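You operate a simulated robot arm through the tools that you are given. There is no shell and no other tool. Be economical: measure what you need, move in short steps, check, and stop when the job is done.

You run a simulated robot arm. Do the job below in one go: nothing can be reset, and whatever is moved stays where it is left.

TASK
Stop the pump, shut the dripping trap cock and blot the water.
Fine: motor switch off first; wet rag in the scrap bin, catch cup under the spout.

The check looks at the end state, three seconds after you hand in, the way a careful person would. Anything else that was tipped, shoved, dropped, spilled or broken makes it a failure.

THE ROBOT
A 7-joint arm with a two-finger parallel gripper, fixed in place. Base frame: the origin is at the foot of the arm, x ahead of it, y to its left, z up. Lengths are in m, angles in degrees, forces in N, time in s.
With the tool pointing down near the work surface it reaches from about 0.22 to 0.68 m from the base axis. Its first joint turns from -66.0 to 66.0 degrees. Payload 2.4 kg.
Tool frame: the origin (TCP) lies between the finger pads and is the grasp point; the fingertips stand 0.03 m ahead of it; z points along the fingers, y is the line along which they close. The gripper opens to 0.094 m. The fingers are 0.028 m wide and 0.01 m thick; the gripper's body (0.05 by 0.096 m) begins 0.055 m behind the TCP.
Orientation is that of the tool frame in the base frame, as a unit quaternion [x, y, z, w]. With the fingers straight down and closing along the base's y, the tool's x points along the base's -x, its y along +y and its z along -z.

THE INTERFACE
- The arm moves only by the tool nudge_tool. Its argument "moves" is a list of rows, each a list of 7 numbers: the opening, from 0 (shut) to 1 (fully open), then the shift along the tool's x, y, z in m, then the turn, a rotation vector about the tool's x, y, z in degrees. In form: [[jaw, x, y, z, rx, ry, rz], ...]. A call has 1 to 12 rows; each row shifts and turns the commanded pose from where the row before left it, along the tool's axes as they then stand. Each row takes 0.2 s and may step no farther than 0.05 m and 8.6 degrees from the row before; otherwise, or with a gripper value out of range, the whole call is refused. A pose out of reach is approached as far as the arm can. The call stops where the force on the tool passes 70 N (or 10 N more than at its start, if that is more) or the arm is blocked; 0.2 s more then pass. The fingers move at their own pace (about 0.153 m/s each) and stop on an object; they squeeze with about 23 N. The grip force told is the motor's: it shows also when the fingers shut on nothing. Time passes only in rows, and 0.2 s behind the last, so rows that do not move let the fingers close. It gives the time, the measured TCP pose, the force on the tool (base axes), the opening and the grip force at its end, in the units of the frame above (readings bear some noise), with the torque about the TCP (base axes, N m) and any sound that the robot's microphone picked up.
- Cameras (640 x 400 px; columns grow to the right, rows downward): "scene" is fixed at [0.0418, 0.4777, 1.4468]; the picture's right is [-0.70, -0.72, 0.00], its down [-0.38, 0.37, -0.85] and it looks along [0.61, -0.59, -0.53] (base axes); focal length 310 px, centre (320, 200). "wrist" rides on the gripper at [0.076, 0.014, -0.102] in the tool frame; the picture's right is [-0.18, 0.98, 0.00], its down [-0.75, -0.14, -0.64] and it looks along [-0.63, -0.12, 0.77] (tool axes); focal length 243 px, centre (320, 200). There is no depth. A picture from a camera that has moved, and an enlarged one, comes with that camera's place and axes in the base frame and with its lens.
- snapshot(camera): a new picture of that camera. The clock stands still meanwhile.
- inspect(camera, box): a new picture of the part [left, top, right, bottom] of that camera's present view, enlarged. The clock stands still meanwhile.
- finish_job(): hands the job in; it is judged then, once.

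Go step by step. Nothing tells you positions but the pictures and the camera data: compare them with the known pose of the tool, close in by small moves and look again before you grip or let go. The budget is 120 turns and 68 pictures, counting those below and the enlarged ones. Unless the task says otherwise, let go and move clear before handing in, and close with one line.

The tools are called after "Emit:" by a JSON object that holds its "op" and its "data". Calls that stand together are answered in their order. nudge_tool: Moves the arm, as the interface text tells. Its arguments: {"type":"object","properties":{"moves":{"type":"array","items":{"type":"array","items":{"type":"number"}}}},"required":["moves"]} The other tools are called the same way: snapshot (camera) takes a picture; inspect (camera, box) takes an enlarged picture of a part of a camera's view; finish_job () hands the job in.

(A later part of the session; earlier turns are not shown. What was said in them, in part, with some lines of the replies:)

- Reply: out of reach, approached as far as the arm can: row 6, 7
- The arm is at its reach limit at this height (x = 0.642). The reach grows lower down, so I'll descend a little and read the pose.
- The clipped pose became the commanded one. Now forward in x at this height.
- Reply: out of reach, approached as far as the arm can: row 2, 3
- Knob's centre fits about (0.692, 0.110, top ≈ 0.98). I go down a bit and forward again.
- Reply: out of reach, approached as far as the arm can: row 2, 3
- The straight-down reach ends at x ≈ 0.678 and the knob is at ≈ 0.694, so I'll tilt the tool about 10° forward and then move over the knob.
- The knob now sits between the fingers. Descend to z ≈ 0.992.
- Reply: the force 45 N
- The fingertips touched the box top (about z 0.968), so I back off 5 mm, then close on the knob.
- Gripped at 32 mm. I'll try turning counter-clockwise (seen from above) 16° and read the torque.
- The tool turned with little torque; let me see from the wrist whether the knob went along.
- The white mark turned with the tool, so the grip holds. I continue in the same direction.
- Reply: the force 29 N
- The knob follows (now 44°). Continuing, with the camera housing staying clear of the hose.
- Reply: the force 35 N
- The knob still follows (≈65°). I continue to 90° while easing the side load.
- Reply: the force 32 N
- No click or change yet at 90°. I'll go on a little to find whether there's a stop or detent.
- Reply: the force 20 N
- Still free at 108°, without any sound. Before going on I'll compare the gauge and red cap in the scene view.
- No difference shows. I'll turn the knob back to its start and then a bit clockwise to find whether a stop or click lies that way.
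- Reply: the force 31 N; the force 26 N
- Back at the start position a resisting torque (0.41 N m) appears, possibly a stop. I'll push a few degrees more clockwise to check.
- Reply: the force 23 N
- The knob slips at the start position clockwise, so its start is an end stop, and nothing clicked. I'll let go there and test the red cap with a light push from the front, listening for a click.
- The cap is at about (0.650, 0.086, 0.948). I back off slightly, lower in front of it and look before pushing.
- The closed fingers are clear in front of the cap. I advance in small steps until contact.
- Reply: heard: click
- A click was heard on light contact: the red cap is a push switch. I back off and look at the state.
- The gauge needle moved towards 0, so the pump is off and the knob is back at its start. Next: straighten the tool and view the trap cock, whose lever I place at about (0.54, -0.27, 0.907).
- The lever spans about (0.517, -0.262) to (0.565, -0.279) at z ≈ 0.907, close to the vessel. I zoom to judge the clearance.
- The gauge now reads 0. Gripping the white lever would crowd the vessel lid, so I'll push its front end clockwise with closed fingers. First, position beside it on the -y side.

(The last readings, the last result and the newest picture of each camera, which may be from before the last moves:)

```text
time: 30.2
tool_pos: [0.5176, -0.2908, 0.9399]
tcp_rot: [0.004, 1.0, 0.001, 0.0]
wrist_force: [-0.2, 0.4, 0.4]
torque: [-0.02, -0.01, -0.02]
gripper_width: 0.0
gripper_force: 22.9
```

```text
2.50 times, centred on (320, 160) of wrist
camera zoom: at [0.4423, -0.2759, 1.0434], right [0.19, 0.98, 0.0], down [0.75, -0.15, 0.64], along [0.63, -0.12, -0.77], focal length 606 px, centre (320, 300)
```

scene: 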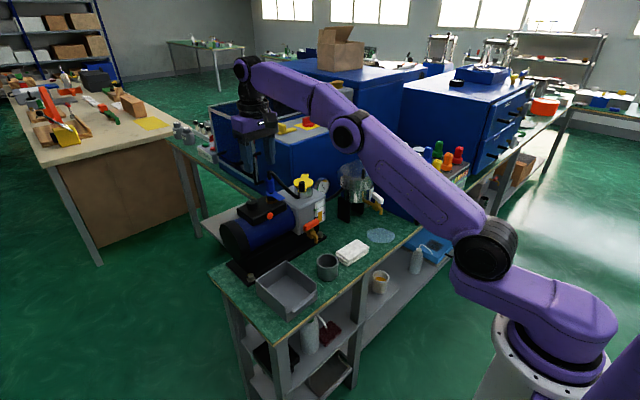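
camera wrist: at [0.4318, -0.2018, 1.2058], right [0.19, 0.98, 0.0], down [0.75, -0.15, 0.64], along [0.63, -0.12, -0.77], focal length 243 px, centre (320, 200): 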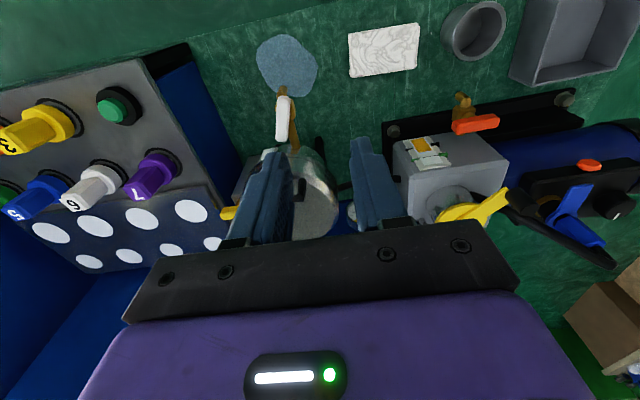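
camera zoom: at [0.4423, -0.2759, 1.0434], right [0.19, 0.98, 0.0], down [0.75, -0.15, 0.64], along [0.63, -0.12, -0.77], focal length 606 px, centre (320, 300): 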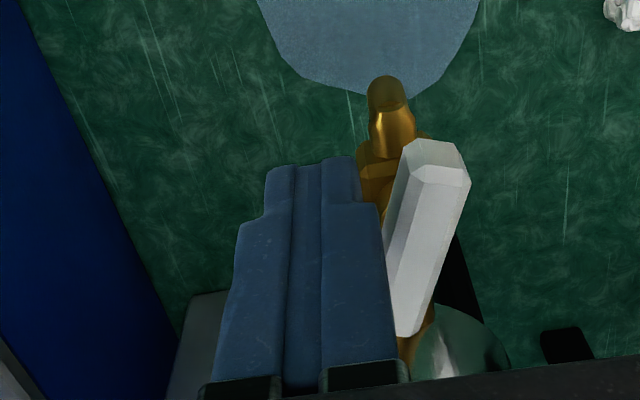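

The fingers stand beside the lever's front end. I lower 17 mm and start the clockwise push, watching force.

Emit:
{"op": "nudge_tool", "data": {"moves": [[0, 0, 0, 0.017, 0, 0, 0], [0, 0, 0.008, 0, 0, 0, 0], [0, 0.004, 0.009, 0, 0, 0, 0], [0, 0.001, 0.005, 0, 0, 0, 0], [0, 0, 0, 0, 0, 0, 0]]}}

Emit:
{"op": "inspect", "data": {"camera": "wrist", "box": [220, 80, 420, 240]}}

```text
time: 31.4
tool_pos: [0.5146, -0.2689, 0.9248]
tcp_rot: [0.005, 1.0, 0.001, 0.0]
wrist_force: [0.3, 1.0, 0.3]
torque: [-0.03, 0.03, -0.01]
gripper_width: 0.0
gripper_force: 22.9
```

```text
2.50 times, centred on (320, 160) of wrist
camera zoom: at [0.4388, -0.2534, 1.0283], right [0.19, 0.98, 0.0], down [0.75, -0.15, 0.64], along [0.63, -0.12, -0.77], focal length 606 px, centre (320, 300)
```

zoom: 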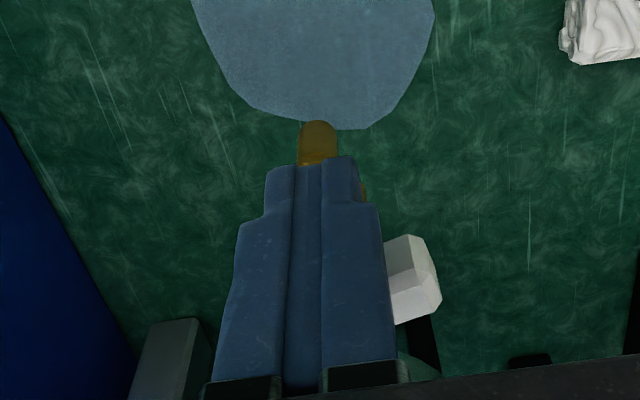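

The lever turns easily (now ~50°). Continue the arc towards 90°.

Emit:
{"op": "nudge_tool", "data": {"moves": [[0, 0, 0.008, 0, 0, 0, 0], [0, -0.002, 0.008, 0, 0, 0, 0], [0, -0.005, 0.007, 0, 0, 0, 0], [0, -0.003, 0.003, 0, 0, 0, 0], [0, 0, 0, 0, 0, 0, 0]]}}

Emit:
{"op": "inspect", "data": {"camera": "scene", "box": [330, 150, 410, 230]}}

Emit:
{"op": "inspect", "data": {"camera": "wrist", "box": [220, 80, 420, 240]}}

```text
time: 32.6
tool_pos: [0.5167, -0.2472, 0.9248]
tcp_rot: [0.008, 1.0, 0.002, -0.007]
wrist_force: [-36.7, -13.6, 3.0]
torque: [-0.2, 0.18, -0.27]
gripper_width: 0.0001
gripper_force: 22.2
```

```text
5.00 times, centred on (370, 190) of scene
camera zoom: at [0.0407, 0.4774, 1.447], right [-0.7, -0.72, 0.0], down [-0.38, 0.37, -0.85], along [0.61, -0.59, -0.53], focal length 1550 px, centre (70, 250)
```

zoom: 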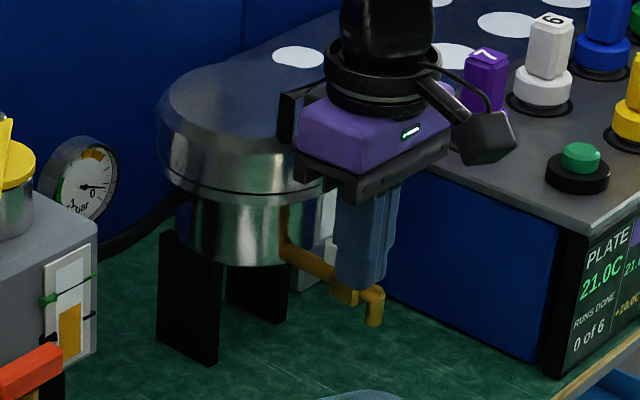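

```text
2.50 times, centred on (320, 160) of wrist
camera zoom: at [0.4434, -0.2309, 1.0296], right [0.2, 0.98, 0.0], down [0.76, -0.16, 0.63], along [0.62, -0.12, -0.78], focal length 606 px, centre (320, 300)
```

zoom: 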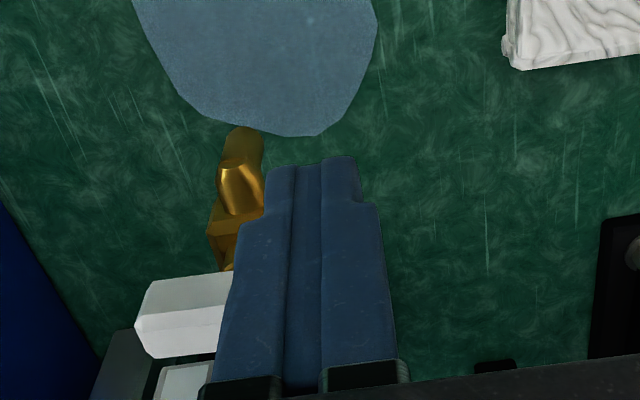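

The lever hit its stop, now across the pipe. Back off toward the base, rise and look.

Emit:
{"op": "nudge_tool", "data": {"moves": [[0, 0.015, 0, 0, 0, 0, 0], [0, 0.03, 0, -0.02, 0, 0, 0], [0, 0.03, 0.02, -0.04, 0, 0, 0], [0, 0.01, 0.03, -0.04, 0, 0, 0], [0, 0, 0.03, -0.03, 0, 0, 0], [0, 0, 0, 0, 0, 0, 0]]}}

Emit:
{"op": "inspect", "data": {"camera": "scene", "box": [330, 190, 410, 270]}}

Emit:
{"op": "snapshot", "data": {"camera": "wrist"}}

```text
refused: row 3 steps farther than a row can; nothing moved
```

```text
5.00 times, centred on (370, 230) of scene
camera zoom: at [0.0407, 0.4774, 1.447], right [-0.7, -0.72, 0.0], down [-0.38, 0.37, -0.85], along [0.61, -0.59, -0.53], focal length 1550 px, centre (70, 50)
```

zoom: 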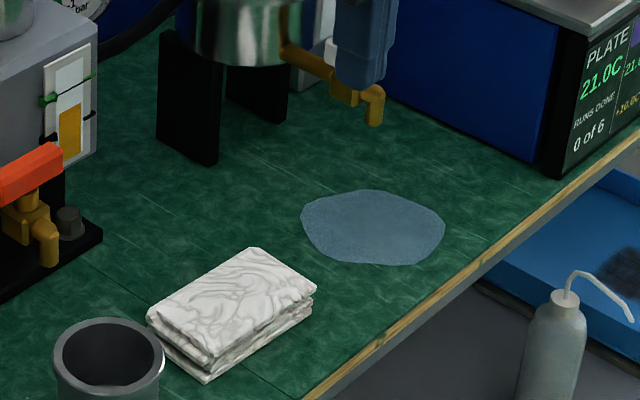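

```text
22 pictures are left
camera wrist: at [0.4434, -0.2309, 1.0296], right [0.2, 0.98, 0.0], down [0.76, -0.16, 0.63], along [0.62, -0.12, -0.78], focal length 243 px, centre (320, 200)
```

wrist: 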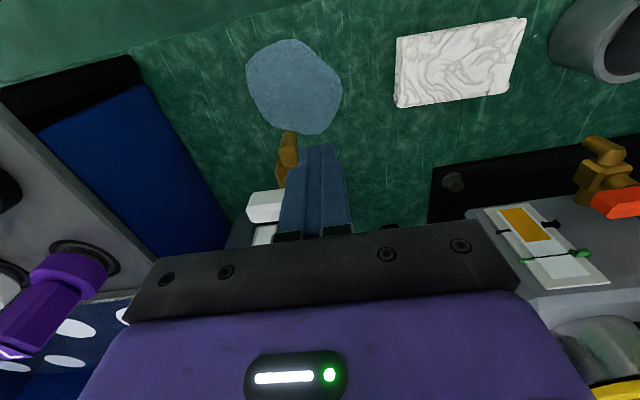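

I redo the back-off in allowed steps, rising and moving over towards the rag's +y end.

Emit:
{"op": "nudge_tool", "data": {"moves": [[0, 0.015, 0, 0, 0, 0, 0], [0, 0.03, 0, -0.02, 0, 0, 0], [0, 0.01, 0.02, -0.04, 0, 0, 0], [0, 0, 0.04, -0.02, 0, 0, 0], [1, 0, 0.045, 0, 0, 0, 0], [1, -0.025, 0.04, 0, 0, 0, 0], [1, -0.02, 0.013, 0, 0, 0, 0], [1, 0, 0, 0, 0, 0, 0]]}}

Emit:
{"op": "inspect", "data": {"camera": "scene", "box": [300, 180, 420, 280]}}

Emit:
{"op": "nudge_tool", "data": {"moves": [[1, 0, 0, 0, 0, 0, 8.5], [1, 0, 0, 0, 0, 0, 8.5], [1, 0, 0, 0, 0, 0, 8.5], [1, 0, 0, 0, 0, 0, 8.5], [1, 0, 0, 0, 0, 0, 8.5], [1, 0, 0, 0, 0, 0, 8.5], [1, 0, 0, 0, 0, 0, 8.5], [1, 0, 0, 0, 0, 0, 8.5], [1, 0, 0, 0, 0, 0, 8.5], [1, 0, 0, 0, 0, 0, 8.5], [1, 0, 0, 0, 0, 0, 8.5], [1, 0, 0, 0, 0, 0, 0]]}}

Emit:
{"op": "snapshot", "data": {"camera": "wrist"}}

```text
time: 34.4
tool_pos: [0.5167, -0.0827, 1.0076]
tcp_rot: [0.004, 1.0, 0.001, 0.0]
wrist_force: [0.4, 1.4, 0.7]
torque: [-0.01, 0.0, -0.02]
gripper_width: 0.0939
gripper_force: 0.0
```

```text
4.00 times, centred on (360, 230) of scene
camera zoom: at [0.0418, 0.4778, 1.4468], right [-0.7, -0.72, 0.0], down [-0.38, 0.37, -0.85], along [0.61, -0.59, -0.53], focal length 1240 px, centre (160, 80)
```

zoom: 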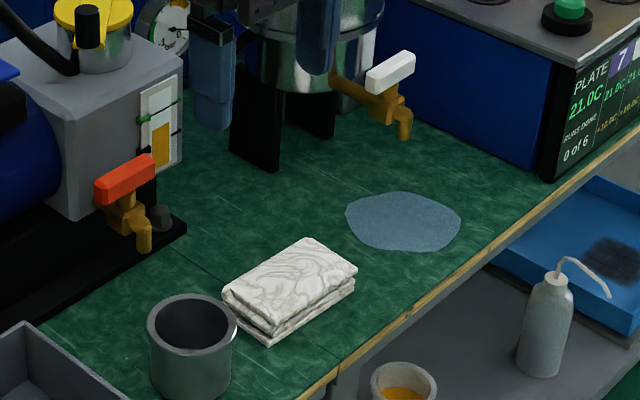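

```text
time: 37.0
tool_pos: [0.5145, -0.0842, 1.0052]
tcp_rot: [0.732, 0.681, 0.001, -0.001]
wrist_force: [0.2, -0.2, -0.3]
torque: [-0.01, 0.04, 0.02]
gripper_width: 0.094
gripper_force: 0.2
```

```text
20 pictures are left
camera wrist: at [0.5349, -0.0097, 1.1092], right [0.97, -0.25, 0.0], down [-0.19, -0.74, 0.64], along [-0.16, -0.62, -0.77], focal length 243 px, centre (320, 200)
```

wrist: 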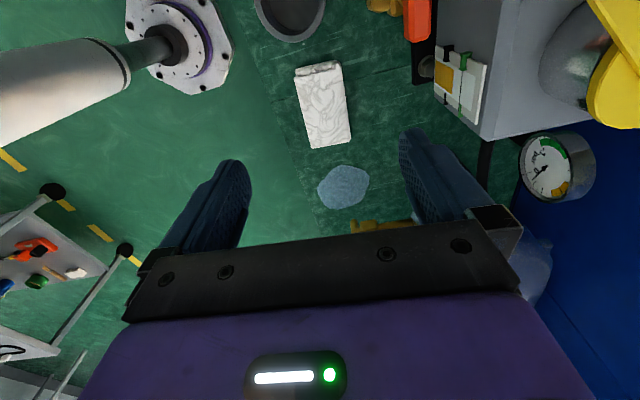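

The white lever is now across the pipe like the shut orange one. The rag's axis runs nearly along y, centre about (0.511, -0.121); I descend over its +y end, stopping short.

Emit:
{"op": "nudge_tool", "data": {"moves": [[0.8, -0.011, -0.001, 0.04, 0, 0, 0], [0.8, 0, 0, 0.045, 0, 0, 0], [0.8, 0, 0, 0.045, 0, 0, 0], [0.8, 0, 0, 0.04, 0, 0, 0], [0.8, 0, 0, 0.02, 0, 0, 0], [0.8, 0, 0, 0, 0, 0, 0]]}}

Emit:
{"op": "inspect", "data": {"camera": "scene", "box": [300, 180, 420, 280]}}

```text
time: 38.4
tool_pos: [0.5157, -0.0963, 0.8166]
tcp_rot: [0.731, 0.682, 0.0, -0.001]
wrist_force: [0.1, 0.0, 0.5]
torque: [0.02, -0.01, -0.02]
gripper_width: 0.0752
gripper_force: 0.0
```

```text
4.00 times, centred on (360, 230) of scene
camera zoom: at [0.0418, 0.4777, 1.4468], right [-0.7, -0.72, 0.0], down [-0.38, 0.37, -0.85], along [0.61, -0.59, -0.53], focal length 1240 px, centre (160, 80)
```

zoom: 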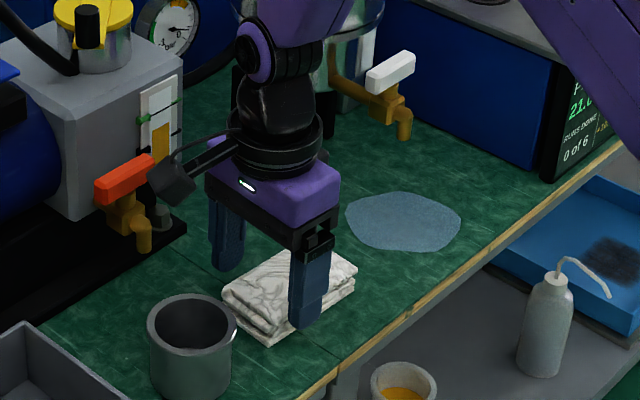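

Fingers straddle the rag. I descend the last 33 mm watching force.

Emit:
{"op": "nudge_tool", "data": {"moves": [[0.8, 0, 0, 0.015, 0, 0, 0], [0.8, 0, 0, 0.01, 0, 0, 0], [0.8, 0, 0, 0.005, 0, 0, 0], [0.8, 0, 0, 0.003, 0, 0, 0], [0.8, 0, 0, 0, 0, 0, 0]]}}

```text
time: 39.0
tool_pos: [0.5163, -0.0959, 0.7961]
tcp_rot: [0.73, 0.683, 0.001, -0.001]
wrist_force: [-4.2, 2.6, 12.4]
torque: [-0.13, -0.35, 0.0]
gripper_width: 0.0728
gripper_force: 0.0
stopped in row 3: the force on the tool passed its limit at 95 N (the readings are from after the stop); the commanded pose is now the measured one
```

Contact came at tip height ≈ 0.765. I check what was touched.

Emit:
{"op": "inspect", "data": {"camera": "scene", "box": [325, 220, 385, 270]}}

Emit:
{"op": "inspect", "data": {"camera": "wrist", "box": [200, 60, 440, 240]}}

```text
8.00 times, centred on (355, 245) of scene
camera zoom: at [0.0414, 0.4778, 1.4468], right [-0.7, -0.72, 0.0], down [-0.38, 0.37, -0.85], along [0.61, -0.59, -0.53], focal length 2480 px, centre (40, -160)
```

zoom: 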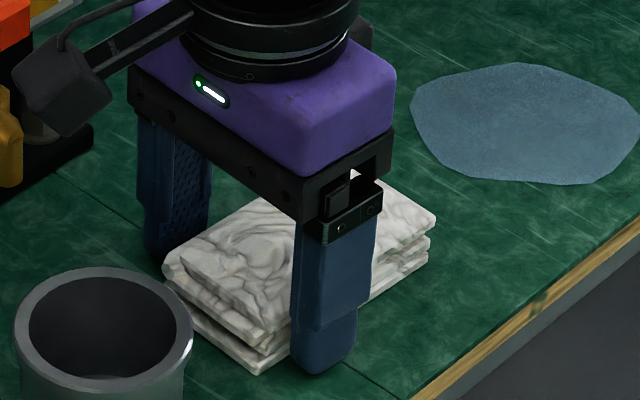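

```text
2.22 times, centred on (320, 150) of wrist
camera zoom: at [0.5365, -0.0218, 0.9011], right [0.97, -0.25, 0.0], down [-0.19, -0.74, 0.64], along [-0.16, -0.62, -0.77], focal length 539 px, centre (320, 311)
```

zoom: 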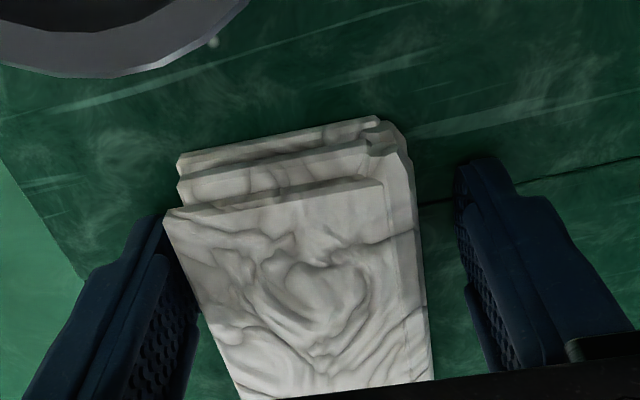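

The fingertips are on the bench (z ≈ 0.763) with the rag between. I raise 4 mm, shift 8 mm toward -x to centre, and close.

Emit:
{"op": "nudge_tool", "data": {"moves": [[0.8, 0, 0, -0.004, 0, 0, 0], [0.8, 0, -0.008, 0, 0, 0, 0], [0.6, 0, 0, 0, 0, 0, 0], [0.4, 0, 0, 0, 0, 0, 0], [0.3, 0, 0, 0, 0, 0, 0], [0.3, 0, 0, 0, 0, 0, 0]]}}

Emit:
{"op": "inspect", "data": {"camera": "wrist", "box": [200, 60, 440, 240]}}

```text
time: 40.4
tool_pos: [0.5086, -0.0947, 0.8009]
tcp_rot: [0.731, 0.682, 0.0, -0.001]
wrist_force: [-0.2, 0.5, -0.6]
torque: [0.01, 0.01, 0.04]
gripper_width: 0.0568
gripper_force: 22.8
```

```text
2.22 times, centred on (320, 150) of wrist
camera zoom: at [0.528, -0.0199, 0.9046], right [0.97, -0.25, 0.0], down [-0.19, -0.74, 0.64], along [-0.16, -0.62, -0.77], focal length 539 px, centre (320, 311)
```

zoom: 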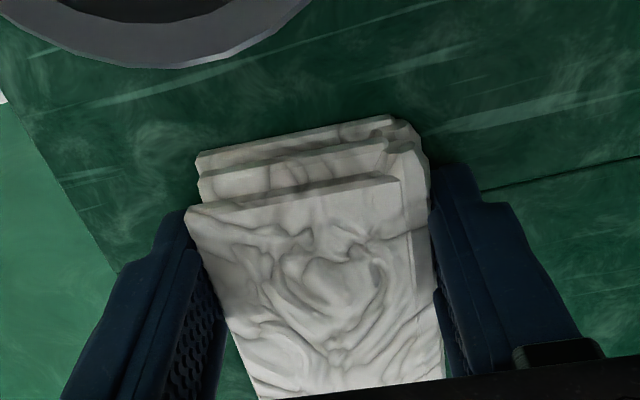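

The rag is gripped at one end (57 mm). The spout and lever crowd the puddle, so I'll swing the rag to point along +x, come in low and wipe along y from in front of the spout.

Emit:
{"op": "nudge_tool", "data": {"moves": [[0.3, 0, 0, -0.03, 0, 0, 0], [0.3, 0, 0, -0.04, 0, 0, -8.5], [0.3, 0, 0, 0, 0, 0, -8.5], [0.3, 0, 0, 0, 0, 0, -8.5], [0.3, 0, 0, 0, 0, 0, -8.5], [0.3, 0, 0, 0, 0, 0, -8.5], [0.3, 0, 0, 0, 0, 0, -8.5], [0.3, 0, 0, 0, 0, 0, -8.5], [0.3, 0, 0, 0, 0, 0, -8.5], [0.3, 0, 0, 0, 0, 0, -8.5], [0.3, 0, 0, 0, 0, 0, -8.5], [0.3, 0, 0, 0, 0, 0, -8.5]]}}

Emit:
{"op": "nudge_tool", "data": {"moves": [[0.3, 0.02, -0.035, 0, 0, 0, 0], [0.3, 0.013, -0.035, 0, 0, 0, 0], [0.3, 0, 0, 0, 0, 0, 0]]}}

Emit:
{"op": "snapshot", "data": {"camera": "wrist"}}

```text
time: 43.0
tool_pos: [0.5088, -0.0969, 0.8701]
tcp_rot: [0.002, 1.0, 0.001, -0.001]
wrist_force: [0.0, -0.9, -0.5]
torque: [-0.02, 0.01, 0.05]
gripper_width: 0.0568
gripper_force: 22.9
```

```text
time: 43.8
tool_pos: [0.4754, -0.1675, 0.8727]
tcp_rot: [0.004, 1.0, 0.001, -0.001]
wrist_force: [0.1, 0.7, 0.2]
torque: [0.0, 0.0, -0.03]
gripper_width: 0.057
gripper_force: 23.2
```

```text
15 pictures are left
camera wrist: at [0.4004, -0.1524, 0.9762], right [0.19, 0.98, 0.0], down [0.75, -0.15, 0.64], along [0.63, -0.12, -0.77], focal length 243 px, centre (320, 200)
```

wrist: 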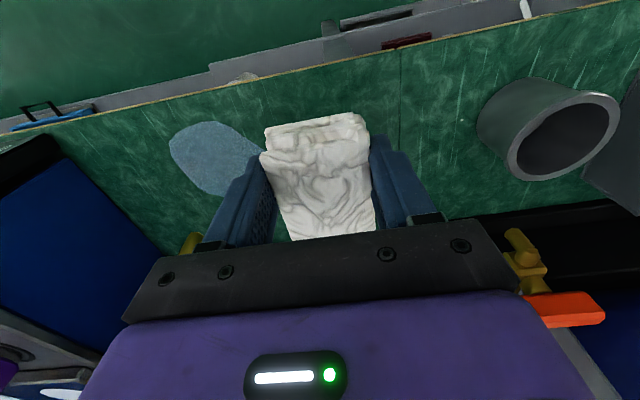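

Rag is held and points along +x, beside the puddle. I lower it to the bench and slide along -y across the puddle.

Emit:
{"op": "nudge_tool", "data": {"moves": [[0.3, 0, 0, 0.04, 0, 0, 0], [0.3, 0, 0, 0.025, 0, 0, 0], [0.3, 0, 0, 0.006, 0, 0, 0], [0.3, 0, 0, 0, 0, 0, 0]]}}

Emit:
{"op": "nudge_tool", "data": {"moves": [[0.3, 0, -0.02, 0, 0, 0, 0], [0.3, 0, -0.02, 0, 0, 0, 0], [0.3, 0, -0.02, 0, 0, 0, 0], [0.3, 0, -0.02, 0, 0, 0, 0], [0.3, 0, -0.02, 0, 0, 0, 0], [0.3, 0, -0.015, 0, 0, 0, 0], [0.3, 0, 0, 0, 0, 0, 0]]}}

Emit:
{"op": "inspect", "data": {"camera": "scene", "box": [320, 180, 440, 280]}}

```text
time: 44.8
tool_pos: [0.4759, -0.1666, 0.8008]
tcp_rot: [0.005, 1.0, 0.001, -0.001]
wrist_force: [-1.4, -2.2, 1.7]
torque: [-0.09, 0.03, -0.05]
gripper_width: 0.057
gripper_force: 22.7
```

```text
time: 46.0
tool_pos: [0.4758, -0.2472, 0.7998]
tcp_rot: [-0.014, 1.0, 0.006, -0.009]
wrist_force: [-9.6, 9.7, 17.9]
torque: [-1.16, -0.81, 0.23]
gripper_width: 0.0571
gripper_force: 22.2
stopped in row 5: the force on the tool passed its limit at 86 N (the readings are from after the stop); the commanded pose is now the measured one
```

```text
4.00 times, centred on (380, 230) of scene
camera zoom: at [0.0413, 0.4781, 1.4467], right [-0.7, -0.72, 0.0], down [-0.38, 0.37, -0.85], along [0.61, -0.59, -0.53], focal length 1240 px, centre (80, 80)
```

zoom: 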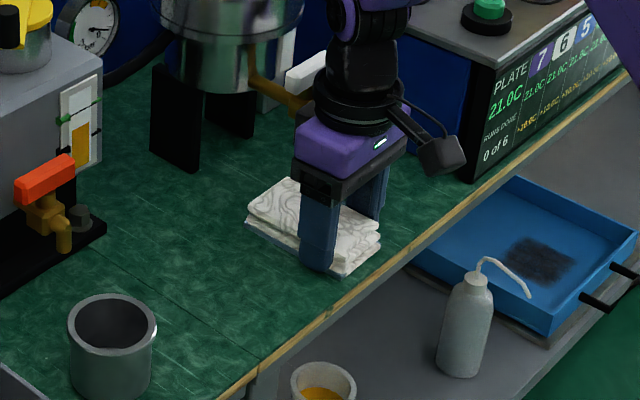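

Something blocked at y ≈ -0.247, presumably the hand against the spout. I retreat a little, shift 22 mm toward the front and continue gently.

Emit:
{"op": "nudge_tool", "data": {"moves": [[0.3, 0, 0.006, 0, 0, 0, 0], [0.3, 0.012, 0, 0, 0, 0, 0], [0.3, 0.01, 0, 0, 0, 0, 0], [0.3, 0, -0.01, 0, 0, 0, 0], [0.3, 0, -0.01, 0, 0, 0, 0], [0.3, 0, 0, 0, 0, 0, 0]]}}

```text
time: 47.4
tool_pos: [0.4552, -0.2629, 0.7997]
tcp_rot: [-0.012, 1.0, 0.005, -0.008]
wrist_force: [0.0, -0.5, 1.8]
torque: [-0.02, 0.04, -0.03]
gripper_width: 0.0572
gripper_force: 22.8
```

Free now. I continue to -0.29.

Emit:
{"op": "nudge_tool", "data": {"moves": [[0.3, 0, -0.01, 0, 0, 0, 0], [0.3, 0, -0.01, 0, 0, 0, 0], [0.3, 0, -0.008, 0, 0, 0, 0], [0.3, 0, 0, 0, 0, 0, 0]]}}

Emit:
{"op": "inspect", "data": {"camera": "scene", "box": [320, 180, 440, 280]}}

```text
time: 48.4
tool_pos: [0.4571, -0.2905, 0.7985]
tcp_rot: [-0.013, 1.0, 0.005, -0.007]
wrist_force: [3.0, 10.7, 16.3]
torque: [0.06, -0.02, 0.02]
gripper_width: 0.0568
gripper_force: 23.1
```

```text
4.00 times, centred on (380, 230) of scene
camera zoom: at [0.0416, 0.4781, 1.4467], right [-0.7, -0.72, 0.0], down [-0.38, 0.37, -0.85], along [0.61, -0.59, -0.53], focal length 1240 px, centre (80, 80)
```

zoom: 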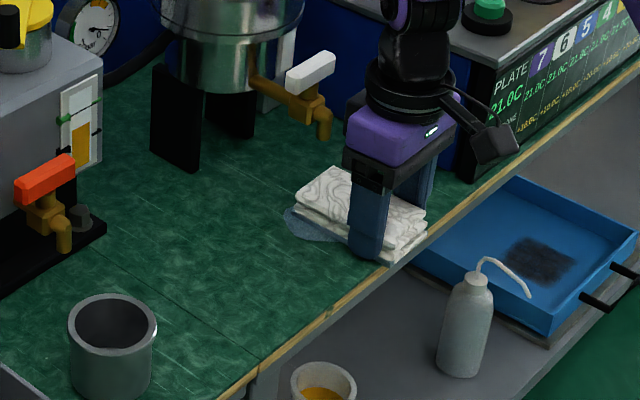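

Part of the puddle remains on the +y side. I slide back over it, pressing lightly, and wait a moment.

Emit:
{"op": "nudge_tool", "data": {"moves": [[0.3, 0, 0.015, -0.001, 0, 0, 0], [0.3, 0, 0.015, 0, 0, 0, 0], [0.3, 0, 0.015, 0, 0, 0, 0], [0.3, 0, 0.01, 0, 0, 0, 0], [0.3, 0, 0, 0, 0, 0, 0], [0.3, 0, 0.0, 0, 0, 0, 0], [0.3, 0, -0.015, 0, 0, 0, 0], [0.3, 0, -0.015, 0, 0, 0, 0], [0.3, 0, -0.015, 0, 0, 0, 0], [0.3, 0, 0, 0, 0, 0, 0]]}}

Emit:
{"op": "inspect", "data": {"camera": "scene", "box": [320, 180, 440, 280]}}

```text
time: 50.6
tool_pos: [0.4542, -0.2786, 0.7991]
tcp_rot: [-0.014, 1.0, 0.005, -0.008]
wrist_force: [2.5, 17.3, 22.3]
torque: [0.24, -0.09, 0.1]
gripper_width: 0.0571
gripper_force: 23.0
```

```text
4.00 times, centred on (380, 230) of scene
camera zoom: at [0.0415, 0.4783, 1.4466], right [-0.7, -0.72, 0.0], down [-0.38, 0.37, -0.85], along [0.61, -0.59, -0.53], focal length 1240 px, centre (80, 80)
```

zoom: 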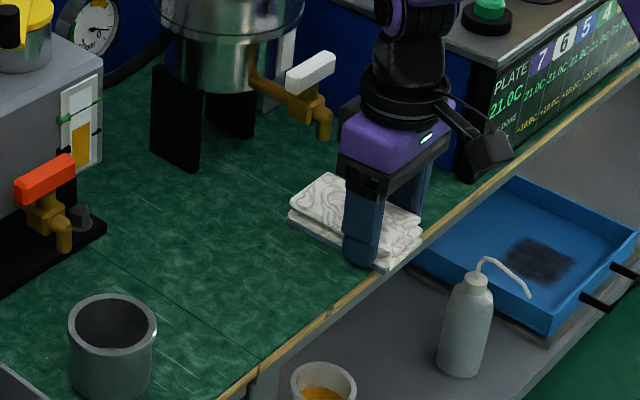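

No puddle is visible from here. I slide the rag out along +y, lift and check the spot with the wrist camera.

Emit:
{"op": "nudge_tool", "data": {"moves": [[0.3, 0, 0.02, 0, 0, 0, 0], [0.3, 0, 0.02, 0, 0, 0, 0], [0.3, 0, 0.02, 0, 0, 0, 0], [0.3, 0, 0.02, -0.01, 0, 0, 0], [0.3, 0.0, 0.02, -0.035, 0, 0, 0], [0.3, 0, 0, -0.04, 0, 0, 0], [0.3, 0, 0, -0.045, 0, 0, 0], [0.3, 0, 0, 0, 0, 0, 0]]}}

Emit:
{"op": "snapshot", "data": {"camera": "wrist"}}

```text
time: 52.4
tool_pos: [0.4549, -0.1821, 0.9299]
tcp_rot: [-0.012, 1.0, 0.006, -0.008]
wrist_force: [0.0, -0.9, -0.6]
torque: [0.01, 0.0, 0.0]
gripper_width: 0.0569
gripper_force: 23.6
```

```text
11 pictures are left
camera wrist: at [0.3804, -0.1709, 1.0348], right [0.16, 0.99, 0.01], down [0.77, -0.13, 0.63], along [0.62, -0.09, -0.78], focal length 243 px, centre (320, 200)
```

wrist: 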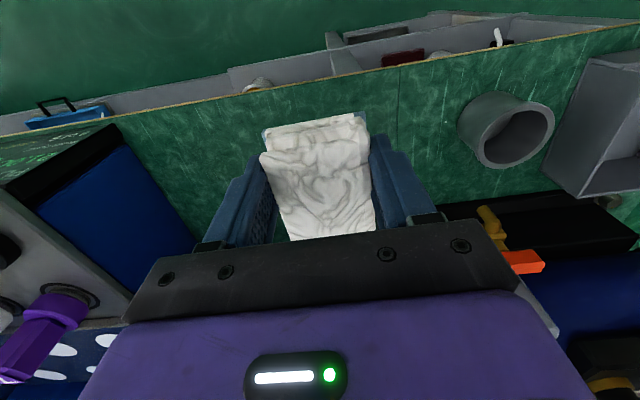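

The bench is dry, and the rag's underside shows a damp blue edge. Now I carry it left to above the grey scrap bin and look.

Emit:
{"op": "nudge_tool", "data": {"moves": [[0.3, 0, 0.045, -0.015, 0, 0, 0], [0.3, 0, 0.045, -0.015, 0, 0, 0], [0.3, 0, 0.045, 0, 0, 0, 0], [0.3, 0, 0.045, 0, 0, 0, 0], [0.3, 0, 0.045, 0, 0, 0, 0], [0.3, 0, 0.045, 0, 0, 0, 0], [0.3, 0, 0, 0, 0, 0, 0]]}}

Emit:
{"op": "snapshot", "data": {"camera": "wrist"}}

Emit:
{"op": "inspect", "data": {"camera": "scene", "box": [220, 180, 420, 320]}}

```text
time: 54.0
tool_pos: [0.4463, 0.0861, 0.9649]
tcp_rot: [-0.011, 1.0, 0.005, -0.008]
wrist_force: [0.7, -0.5, 0.4]
torque: [-0.01, 0.02, -0.02]
gripper_width: 0.057
gripper_force: 22.9
```

```text
10 pictures are left
camera wrist: at [0.3715, 0.0997, 1.0708], right [0.16, 0.99, 0.01], down [0.77, -0.13, 0.63], along [0.62, -0.1, -0.78], focal length 243 px, centre (320, 200)
```

wrist: 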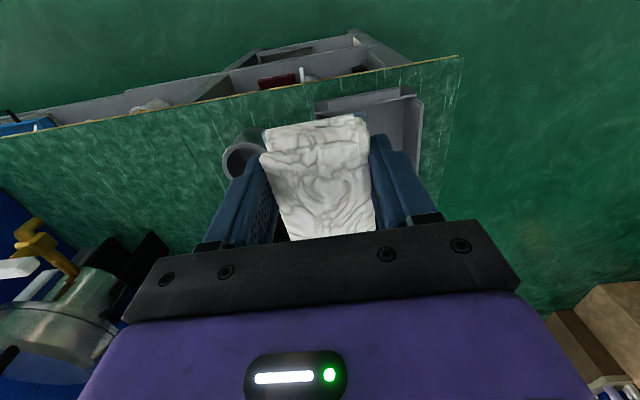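

```text
2.86 times, centred on (320, 250) of scene
camera zoom: at [0.0417, 0.4778, 1.4468], right [-0.7, -0.72, 0.0], down [-0.38, 0.37, -0.85], along [0.61, -0.59, -0.53], focal length 886 px, centre (320, 57)
```

zoom: 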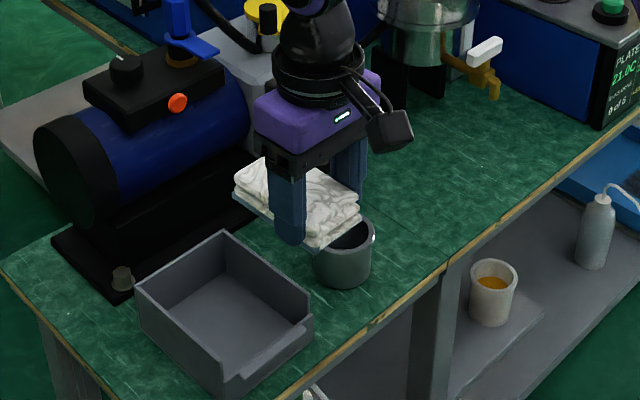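

The scene shows a dry bench, and the bin's rim runs about x 0.457–0.577, y 0.09–0.193. I move so the rag centres over the bin and lower part-way.

Emit:
{"op": "nudge_tool", "data": {"moves": [[0.3, -0.02, 0.028, 0, 0, 0, 0], [0.3, -0.025, 0.028, 0, 0, 0, 0], [0.3, 0, 0, 0.04, 0, 0, 0], [0.3, 0, 0, 0.04, 0, 0, 0], [0.3, 0, 0, 0, 0, 0, 0]]}}

Emit:
{"op": "inspect", "data": {"camera": "scene", "box": [240, 220, 340, 320]}}

Emit:
{"op": "snapshot", "data": {"camera": "wrist"}}

```text
time: 55.2
tool_pos: [0.4924, 0.1432, 0.8843]
tcp_rot: [-0.011, 1.0, 0.006, -0.008]
wrist_force: [0.0, 0.0, -0.1]
torque: [0.0, 0.01, -0.01]
gripper_width: 0.0567
gripper_force: 23.0
```

```text
4.00 times, centred on (290, 270) of scene
camera zoom: at [0.0418, 0.4777, 1.4468], right [-0.7, -0.72, 0.0], down [-0.38, 0.37, -0.85], along [0.61, -0.59, -0.53], focal length 1240 px, centre (440, -80)
```

zoom: 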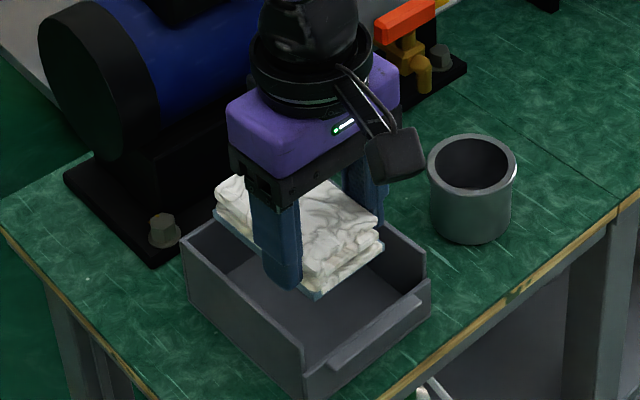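

```text
7 pictures are left
camera wrist: at [0.4174, 0.1548, 0.989], right [0.16, 0.99, 0.01], down [0.77, -0.13, 0.63], along [0.62, -0.09, -0.78], focal length 243 px, centre (320, 200)
```

wrist: 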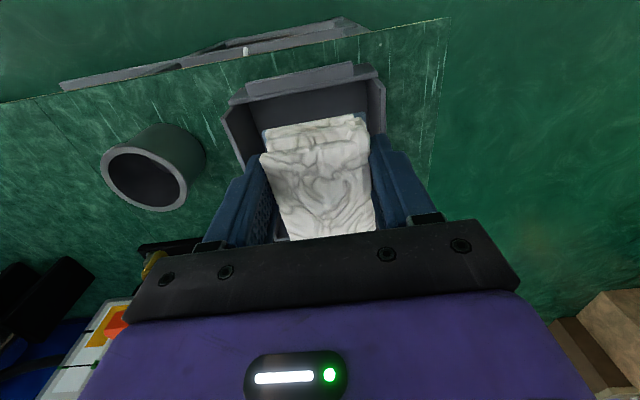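

The rag sits over the bin; tiny correction (-4 mm y, +2 mm x), then lower into it.

Emit:
{"op": "nudge_tool", "data": {"moves": [[0.3, -0.002, -0.004, 0.02, 0, 0, 0], [0.3, 0, 0, 0.02, 0, 0, 0], [0.3, 0, 0, 0.012, 0, 0, 0], [0.3, 0, 0, 0.008, 0, 0, 0], [0.3, 0, 0, 0, 0, 0, 0]]}}

Emit:
{"op": "inspect", "data": {"camera": "scene", "box": [240, 220, 340, 320]}}

```text
time: 56.4
tool_pos: [0.4926, 0.1413, 0.823]
tcp_rot: [-0.012, 1.0, 0.005, -0.007]
wrist_force: [0.5, 0.7, 0.0]
torque: [0.02, 0.04, 0.02]
gripper_width: 0.0567
gripper_force: 23.2
```

```text
4.00 times, centred on (290, 270) of scene
camera zoom: at [0.0418, 0.4777, 1.4468], right [-0.7, -0.72, 0.0], down [-0.38, 0.37, -0.85], along [0.61, -0.59, -0.53], focal length 1240 px, centre (440, -80)
```

zoom: 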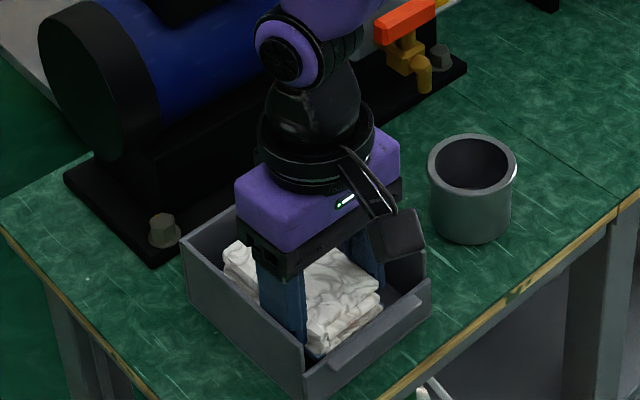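

It's inside with no contact. I lower 8 mm more, open slightly to release, then rise.

Emit:
{"op": "nudge_tool", "data": {"moves": [[0.3, 0, 0, 0.008, 0, 0, 0], [0.3, 0, 0, 0, 0, 0, 0], [0.68, 0, 0, 0, 0, 0, 0], [0.7, 0, 0, 0, 0, 0, 0], [0.7, 0, 0, -0.02, 0, 0, 0], [0.7, 0, 0, -0.03, 0, 0, 0], [0.7, 0, 0, -0.04, 0, 0, 0], [0.7, 0, 0, -0.04, 0, 0, 0], [0.7, 0, 0, -0.04, 0, 0, 0], [0.9, 0, 0, 0, 0, 0, 0]]}}

Emit:
{"op": "inspect", "data": {"camera": "scene", "box": [240, 180, 400, 320]}}

```text
time: 58.6
tool_pos: [0.4957, 0.1406, 0.9852]
tcp_rot: [-0.012, 1.0, 0.005, -0.009]
wrist_force: [-0.3, 0.3, -0.7]
torque: [-0.01, 0.01, 0.01]
gripper_width: 0.0845
gripper_force: 0.0
```

```text
2.86 times, centred on (320, 250) of scene
camera zoom: at [0.0418, 0.4777, 1.4468], right [-0.7, -0.72, 0.0], down [-0.38, 0.37, -0.85], along [0.61, -0.59, -0.53], focal length 886 px, centre (320, 57)
```

zoom: 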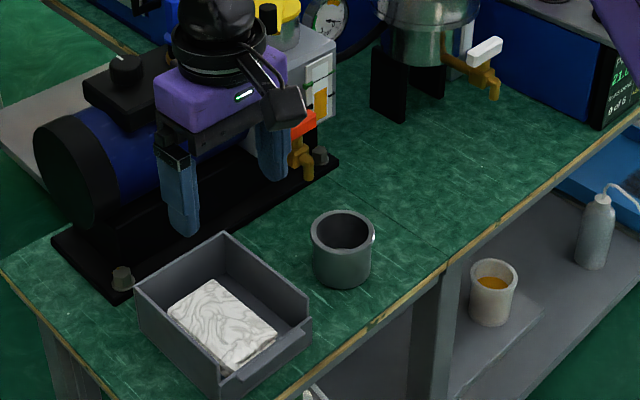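

The rag lies flat in the bin. The cup is at about (0.507, -0.006), rim z ≈ 0.817, 66 mm wide; the nozzle tip is near (0.517, -0.268, 0.852). I'll tilt the tool 45° so the hand stays clear of the spout when placing the cup.

Emit:
{"op": "nudge_tool", "data": {"moves": [[0.95, 0.03, -0.039, 0, 0, 0, 1.4], [0.95, 0.03, -0.039, 0, 0, 0, 0], [0.95, 0.03, -0.039, 0, 0, 0, 0], [0.95, 0.01, -0.03, 0, 0, 0, 0], [0.95, 0, 0, 0, 0, -7.6, 0], [0.95, 0, 0, 0, 0, -7.6, 0], [0.95, 0, 0, 0, 0, -7.6, 0], [0.95, 0, 0, 0, 0, -7.6, 0], [0.95, 0, 0, 0, 0, -7.6, 0], [0.95, 0, 0, 0, 0, -7.6, 0], [0.95, 0, 0, 0, 0, 0, 0]]}}

```text
time: 61.0
tool_pos: [0.3945, -0.0227, 0.9819]
tcp_rot: [0.004, 0.972, -0.025, 0.235]
wrist_force: [-0.4, -0.6, 0.1]
torque: [0.0, 0.01, 0.03]
gripper_width: 0.0892
gripper_force: 0.0
out of reach, approached as far as the arm can: row 7, 8, 9, 10
```

The arm reached only 27° tilt there. I move lower and a little forward in front of the cup and try further tilt from that pose.

Emit:
{"op": "nudge_tool", "data": {"moves": [[0.95, 0.0127, 0.0042, 0.0334, 0, 0, 0], [0.95, 0.0127, 0.0042, 0.0334, 0, 0, 0], [0.95, 0.0127, 0.0042, 0.0334, 0, 0, 0], [0.95, 0.0127, 0.0042, 0.0334, 0, 0, 0], [0.95, 0, 0, 0, 0, -7, 0], [0.95, 0, 0, 0, 0, -7, 0], [0.95, 0, 0, 0, 0, 0, 0]]}}

```text
time: 62.6
tool_pos: [0.4385, 0.0019, 0.8608]
tcp_rot: [0.0, 0.937, -0.033, 0.349]
wrist_force: [0.4, -0.1, 0.2]
torque: [0.02, 0.0, 0.03]
gripper_width: 0.0894
gripper_force: 0.1
out of reach, approached as far as the arm can: row 5, 6
```

Tilt is 41° now — enough. I level the roll, lower in front of the cup to z ≈ 0.803 and check.

Emit:
{"op": "nudge_tool", "data": {"moves": [[1, 0, 0, 0, -4, 0, 0], [1, 0.024, -0.003, 0.0175, 0, 0, 0], [1, 0.024, -0.003, 0.0175, 0, 0, 0], [1, 0, 0, 0, 0, 0, 0]]}}

Emit:
{"op": "inspect", "data": {"camera": "scene", "box": [280, 200, 400, 300]}}

```text
time: 63.6
tool_pos: [0.4745, 0.0337, 0.8387]
tcp_rot: [-0.012, 0.938, -0.002, 0.347]
wrist_force: [0.3, -0.6, 0.1]
torque: [0.0, 0.02, 0.0]
gripper_width: 0.0935
gripper_force: 0.0
out of reach, approached as far as the arm can: row 1, 2, 3
```

```text
4.00 times, centred on (340, 250) of scene
camera zoom: at [0.0418, 0.4777, 1.4468], right [-0.7, -0.72, 0.0], down [-0.38, 0.37, -0.85], along [0.61, -0.59, -0.53], focal length 1240 px, centre (240, 0)
```

zoom: 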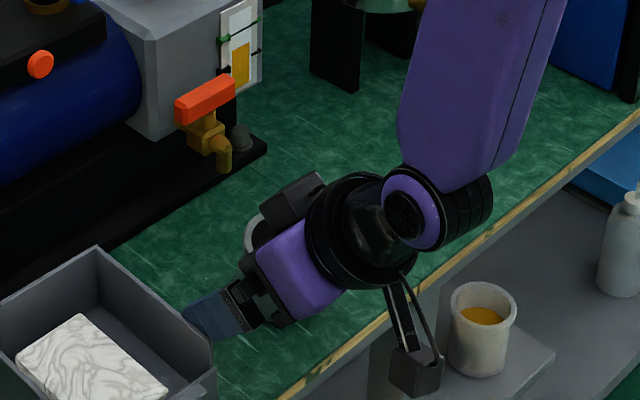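

The clipping moved the tool sideways: a finger now hangs over or in the cup's mouth, without force. I raise straight up carefully and read.

Emit:
{"op": "nudge_tool", "data": {"moves": [[1, -0.0098, 0, -0.0113, 0, 0, 0], [1, -0.0098, 0, -0.0113, 0, 0, 0]]}}

```text
time: 64.2
tool_pos: [0.4744, 0.0321, 0.8685]
tcp_rot: [-0.01, 0.936, 0.006, 0.35]
wrist_force: [0.1, -0.4, -0.5]
torque: [0.0, 0.0, 0.01]
gripper_width: 0.0939
gripper_force: 0.1
```

Straight up worked. Now I move over the cup with the tilted tool, fingers above the rim.

Emit:
{"op": "nudge_tool", "data": {"moves": [[1, -0.0145, -0.019, 0.0085, 0, 0, 0], [1, -0.0145, -0.019, 0.0085, 0, 0, 0], [1, 0, 0, 0, 0, 0, 0]]}}

```text
time: 65.0
tool_pos: [0.5095, -0.0026, 0.8724]
tcp_rot: [-0.012, 0.936, 0.007, 0.351]
wrist_force: [-0.4, -0.6, -0.7]
torque: [-0.01, -0.02, 0.01]
gripper_width: 0.094
gripper_force: 0.0
```

Now at (0.510, -0.003, 0.872) at 41°. One wrist picture to verify the cup lies between the fingers.

Emit:
{"op": "snapshot", "data": {"camera": "wrist"}}

```text
3 pictures are left
camera wrist: at [0.3852, 0.0101, 0.9014], right [0.11, 0.99, 0.12], down [0.15, -0.14, 0.98], along [0.98, -0.09, -0.16], focal length 243 px, centre (320, 200)
```

wrist: 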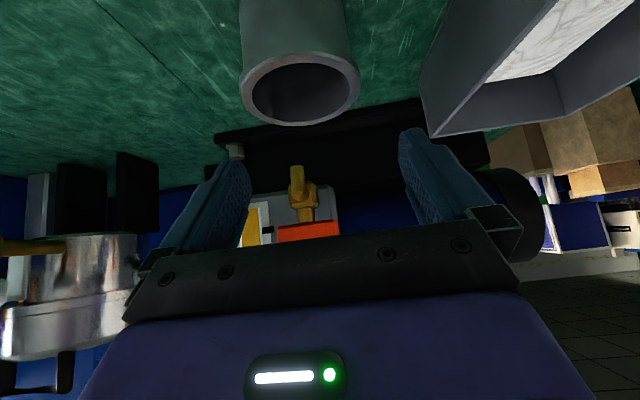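

The cup is at (0.508, -0.0045), exactly between the fingers. Descend in two stages.

Emit:
{"op": "nudge_tool", "data": {"moves": [[1, 0.0125, -0.001, 0.0135, 0, 0, 0], [1, 0.0125, -0.001, 0.0135, 0, 0, 0], [1, 0, 0, 0, 0, 0, 0]]}}

```text
time: 65.8
tool_pos: [0.5099, -0.0016, 0.8385]
tcp_rot: [-0.011, 0.937, 0.002, 0.35]
wrist_force: [0.3, -0.2, -0.6]
torque: [-0.01, 0.02, 0.02]
gripper_width: 0.094
gripper_force: 0.1
```

Emit:
{"op": "nudge_tool", "data": {"moves": [[1, 0.0125, -0.002, 0.0115, 0, 0, 0], [1, 0.011, -0.001, 0.011, 0, 0, 0], [1, 0, 0, 0, 0, 0, 0]]}}

```text
time: 66.6
tool_pos: [0.5185, 0.0037, 0.8118]
tcp_rot: [-0.012, 0.937, 0.002, 0.348]
wrist_force: [0.4, -0.1, 0.7]
torque: [0.0, 0.02, 0.02]
gripper_width: 0.0939
gripper_force: 0.1
out of reach, approached as far as the arm can: row 1, 2
```

Nearly there, with a slight reach clip (11 mm off in x). I ease the tilt by 5° and centre on the cup.

Emit:
{"op": "nudge_tool", "data": {"moves": [[1, 0, 0, 0, 0, 5, 0], [1, 0.009, -0.007, -0.003, 0, 0, 0], [1, 0, 0, 0, 0, 0, 0]]}}

```text
time: 67.4
tool_pos: [0.5111, -0.0025, 0.8087]
tcp_rot: [-0.011, 0.951, 0.006, 0.31]
wrist_force: [-0.5, -0.4, -0.5]
torque: [-0.06, 0.01, -0.02]
gripper_width: 0.094
gripper_force: 0.0
```

Well centred now. Close on the cup.

Emit:
{"op": "nudge_tool", "data": {"moves": [[0.8, 0, -0.002, 0, 0, 0, 0], [0.7, 0, 0, 0, 0, 0, 0], [0.6, 0, 0, 0, 0, 0, 0], [0.6, 0, 0, 0, 0, 0, 0], [0.6, 0, 0, 0, 0, 0, 0]]}}

```text
time: 68.6
tool_pos: [0.5098, -0.0061, 0.8088]
tcp_rot: [-0.011, 0.95, 0.005, 0.311]
wrist_force: [-1.0, 0.8, 1.9]
torque: [0.02, -0.01, 0.04]
gripper_width: 0.0602
gripper_force: 23.4
```

Gripped (60 mm). I lift 12 mm, draw back to x ≈ 0.49 and carry it along -y, low, stopping short of the spout.

Emit:
{"op": "nudge_tool", "data": {"moves": [[0.4, -0.0035, 0, -0.005, 0, 0, 0], [0.4, -0.0035, 0, -0.005, 0, 0, 0], [0.4, 0.007, -0.03, -0.005, 0, 0, 0], [0.4, 0.007, -0.035, -0.005, 0, 0, 0], [0.4, 0.003, -0.035, -0.002, 0, 0, 0], [0.4, 0.002, -0.035, -0.002, 0, 0, 0], [0.4, 0, -0.03, 0, 0, 0, 0], [0.4, 0, 0, 0, 0, 0, 0]]}}

```text
time: 70.4
tool_pos: [0.5161, -0.06, 0.8389]
tcp_rot: [-0.007, 0.952, -0.006, 0.307]
wrist_force: [0.2, 0.1, -1.0]
torque: [-0.01, 0.02, 0.03]
gripper_width: 0.0601
gripper_force: 23.3
out of reach, approached as far as the arm can: row 3, 4, 5, 6, 7
```

The reach clipped again because the heading stayed along +x. I'll let the tool yaw follow the azimuth (radial heading) while carrying the cup, in short steps.

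Emit:
{"op": "nudge_tool", "data": {"moves": [[0.4, 0, 0, 0, 2.65, 0, 3.65], [0.4, 0.0041, -0.0323, 0.001, 2.65, 0, 3.65], [0.4, 0.002, -0.0324, 0.0025, 2.65, 0, 3.65], [0.4, 0, 0, 0, 0, 0, 0]]}}

```text
time: 71.4
tool_pos: [0.5072, -0.1221, 0.8347]
tcp_rot: [0.101, 0.946, -0.036, 0.306]
wrist_force: [0.1, 0.3, -1.1]
torque: [0.02, 0.01, -0.02]
gripper_width: 0.06
gripper_force: 23.0
```

No clip this time. Continue to the standoff point in front of the nozzle, at z ≈ 0.82.

Emit:
{"op": "nudge_tool", "data": {"moves": [[0.4, 0.0007, -0.0329, 0.0041, 2.2, 0, 3.0], [0.4, -0.001, -0.0327, 0.0053, 2.2, 0, 3.0], [0.4, -0.0027, -0.0324, 0.0066, 2.2, 0, 3.0], [0.4, -0.0045, -0.0319, 0.0079, 2.2, 0, 3.0], [0.4, 0, 0, 0, 0, 0, 0]]}}

Emit:
{"op": "inspect", "data": {"camera": "scene", "box": [330, 180, 430, 270]}}

```text
time: 72.6
tool_pos: [0.4984, -0.2515, 0.8225]
tcp_rot: [0.223, 0.925, -0.076, 0.298]
wrist_force: [-0.3, -0.1, -0.2]
torque: [-0.03, 0.03, 0.0]
gripper_width: 0.0599
gripper_force: 23.5
out of reach, approached as far as the arm can: row 1, 3
```

```text
4.44 times, centred on (380, 225) of scene
camera zoom: at [0.0418, 0.4777, 1.4468], right [-0.7, -0.72, 0.0], down [-0.38, 0.37, -0.85], along [0.61, -0.59, -0.53], focal length 1378 px, centre (53, 89)
```

zoom: 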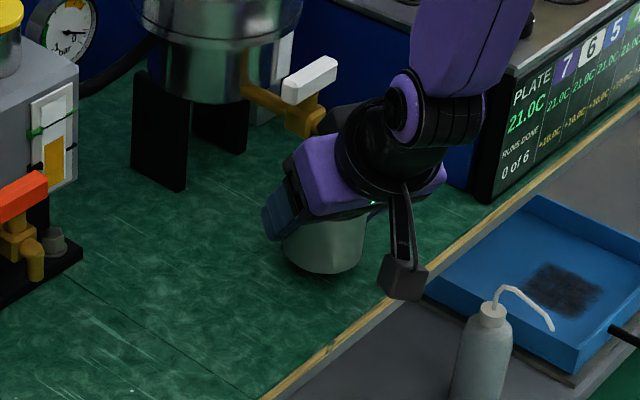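

The cup is just in front of the nozzle. I lower it nearly to the bench, then advance in 4–5 mm steps reading force.

Emit:
{"op": "nudge_tool", "data": {"moves": [[0.4, 0.0037, 0, 0.005, 0, 0, 0], [0.4, 0.003, -0.002, 0.0045, 0, 0, 0], [0.4, -0.004, -0.002, 0.0029, 0, 0, 0], [0.4, 0, 0, 0, 0, 0, 0]]}}

```text
time: 73.6
tool_pos: [0.5062, -0.256, 0.8143]
tcp_rot: [0.223, 0.925, -0.074, 0.3]
wrist_force: [0.4, 0.3, -0.9]
torque: [0.0, 0.02, 0.02]
gripper_width: 0.0599
gripper_force: 22.9
out of reach, approached as far as the arm can: row 1, 2
```

No contact. Two more 5 mm steps forward.

Emit:
{"op": "nudge_tool", "data": {"moves": [[0.4, -0.004, -0.001, 0.0029, 0, 0, 0], [0.4, -0.004, -0.001, 0.0029, 0, 0, 0], [0.4, 0, 0, 0, 0, 0, 0]]}}

```text
time: 74.4
tool_pos: [0.5142, -0.2615, 0.8124]
tcp_rot: [0.223, 0.925, -0.071, 0.301]
wrist_force: [-0.7, -0.7, 0.3]
torque: [0.0, -0.03, 0.01]
gripper_width: 0.0601
gripper_force: 22.7
```

Still free. I shift 3 mm more toward -y and lower to the bench until light contact.

Emit:
{"op": "nudge_tool", "data": {"moves": [[0.4, -0.001, -0.003, 0.0008, 0, 0, 0], [0.4, 0.001, 0, 0.0015, 0, 0, 0], [0.4, 0.001, 0, 0.0015, 0, 0, 0], [0.4, 0, 0, 0, 0, 0, 0]]}}

```text
time: 75.4
tool_pos: [0.5131, -0.2649, 0.8091]
tcp_rot: [0.223, 0.925, -0.073, 0.3]
wrist_force: [-0.3, 0.4, -0.7]
torque: [-0.03, 0.02, -0.01]
gripper_width: 0.06
gripper_force: 23.3
```

Emit:
{"op": "nudge_tool", "data": {"moves": [[0.4, 0.0006, 0, 0.0008, 0, 0, 0], [0.4, 0.0006, 0, 0.0008, 0, 0, 0], [0.4, 0, 0, 0, 0, 0, 0]]}}

```text
time: 76.2
tool_pos: [0.5139, -0.2654, 0.8073]
tcp_rot: [0.224, 0.925, -0.073, 0.299]
wrist_force: [-0.1, 0.2, -1.3]
torque: [-0.03, 0.02, -0.03]
gripper_width: 0.0598
gripper_force: 23.3
```

Emit:
{"op": "nudge_tool", "data": {"moves": [[0.4, 0.0006, 0, 0.0008, 0, 0, 0], [0.4, 0.0009, 0, 0.0012, 0, 0, 0], [0.4, 0, 0, 0, 0, 0, 0]]}}

```text
time: 77.0
tool_pos: [0.5147, -0.2656, 0.8063]
tcp_rot: [0.223, 0.924, -0.073, 0.301]
wrist_force: [-9.8, 1.3, 23.3]
torque: [0.12, 0.17, 0.05]
gripper_width: 0.06
gripper_force: 23.0
```

Light contact: the cup stands on the bench. I open the gripper and retreat along the finger axis.

Emit:
{"op": "nudge_tool", "data": {"moves": [[0.4, -0.0006, 0, -0.0008, 0, 0, 0], [0.8, 0, 0, 0, 0, 0, 0], [1, 0, 0, 0, 0, 0, 0], [1, 0, 0, 0, 0, 0, 0]]}}

Emit:
{"op": "nudge_tool", "data": {"moves": [[1, 0, 0, -0.015, 0, 0, 0], [1, 0, 0, -0.015, 0, 0, 0], [1, 0, 0, -0.02, 0, 0, 0], [1, 0, 0, 0, 0, 0, 0]]}}

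```text
time: 78.0
tool_pos: [0.514, -0.2655, 0.8058]
tcp_rot: [0.222, 0.925, -0.073, 0.301]
wrist_force: [-0.7, 0.1, -0.7]
torque: [-0.01, 0.0, -0.02]
gripper_width: 0.0939
gripper_force: 0.1
```

```text
time: 79.0
tool_pos: [0.4882, -0.2512, 0.8473]
tcp_rot: [0.223, 0.925, -0.075, 0.298]
wrist_force: [0.4, 0.2, 0.3]
torque: [0.0, 0.0, 0.03]
gripper_width: 0.0939
gripper_force: 0.0
```

Clear so far. Keep rising and straighten the tool, then take a look.

Emit:
{"op": "nudge_tool", "data": {"moves": [[1, 0, 0, -0.03, 0, 0, 0], [1, 0, 0, -0.03, 0, 3, 0], [1, 0, 0, -0.03, 0, 6, 0], [1, 0, 0, -0.04, 0, 7, 0], [1, 0, 0, -0.04, 0, 7, 0], [1, 0, 0, 0, 0, 0, 0]]}}

Emit:
{"op": "inspect", "data": {"camera": "scene", "box": [330, 180, 430, 270]}}

```text
time: 80.4
tool_pos: [0.397, -0.1939, 0.9539]
tcp_rot: [0.204, 0.972, -0.02, 0.115]
wrist_force: [-5.6, -6.5, -1.5]
torque: [0.51, -0.36, 0.11]
gripper_width: 0.0941
gripper_force: 0.1
out of reach, approached as far as the arm can: row 4, 5
```

```text
4.44 times, centred on (380, 225) of scene
camera zoom: at [0.0417, 0.4776, 1.4469], right [-0.7, -0.72, 0.0], down [-0.38, 0.37, -0.85], along [0.61, -0.59, -0.53], focal length 1378 px, centre (53, 89)
```

zoom: 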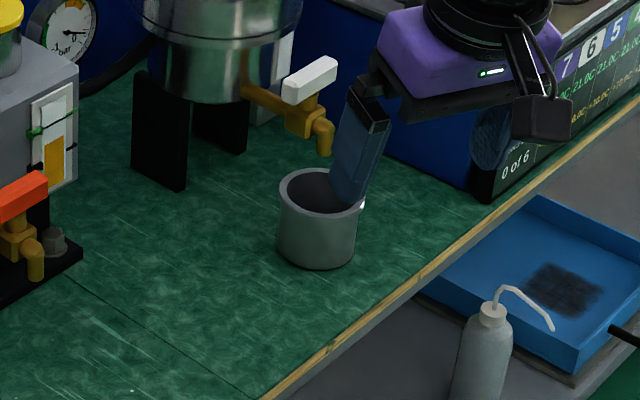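

The cup stands upright, its rim centred beneath the nozzle, and the cock lever is across the pipe. I move the arm further up and clear.

Emit:
{"op": "nudge_tool", "data": {"moves": [[1, -0.005, 0, -0.03, 0, 0, 0], [1, -0.007, 0, -0.04, 0, 0, 0], [1, -0.01, 0, -0.04, 0, 0, 0], [1, 0, 0, 0, 0, 0, 0]]}}

```text
time: 81.4
tool_pos: [0.3761, -0.2096, 0.9612]
tcp_rot: [0.232, 0.966, -0.023, 0.113]
wrist_force: [0.1, 0.0, -0.6]
torque: [0.04, 0.0, 0.0]
gripper_width: 0.0937
gripper_force: 0.2
out of reach, approached as far as the arm can: row 1, 2, 3
```

Free of contact and clear of everything. One last look at the whole scene.

Emit:
{"op": "inspect", "data": {"camera": "scene", "box": [200, 150, 480, 330]}}

```text
2.22 times, centred on (340, 240) of scene
camera zoom: at [0.0418, 0.4777, 1.4468], right [-0.7, -0.72, 0.0], down [-0.38, 0.37, -0.85], along [0.61, -0.59, -0.53], focal length 689 px, centre (276, 111)
```

zoom: 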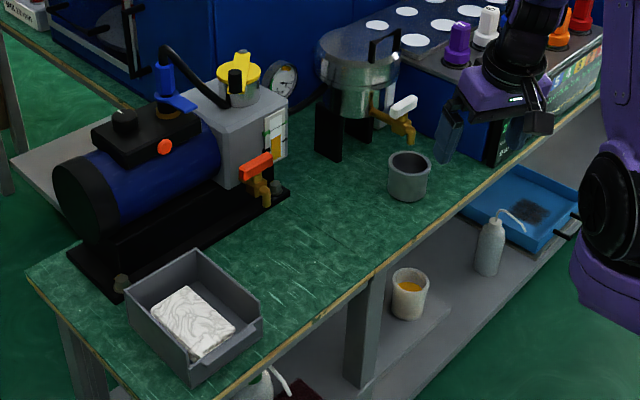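

The picture shows the pump off, the trap cock shut, the bench dry, the rag in the bin and the cup under the spout. The arm is clear, so I hand in.

Emit:
{"op": "finish_job", "data": {}}

```text
The job is handed in.
```

I stopped the pump first, shut the trap cock, blotted the puddle dry, put the wet rag in the scrap bin and stood the catch cup under the spout. Before finding the red switch I turned the pump's black knob by mistake and put it back to its starting stop. While wiping, the hand also knocked once against something near the spout (86 N), with no visible harm.
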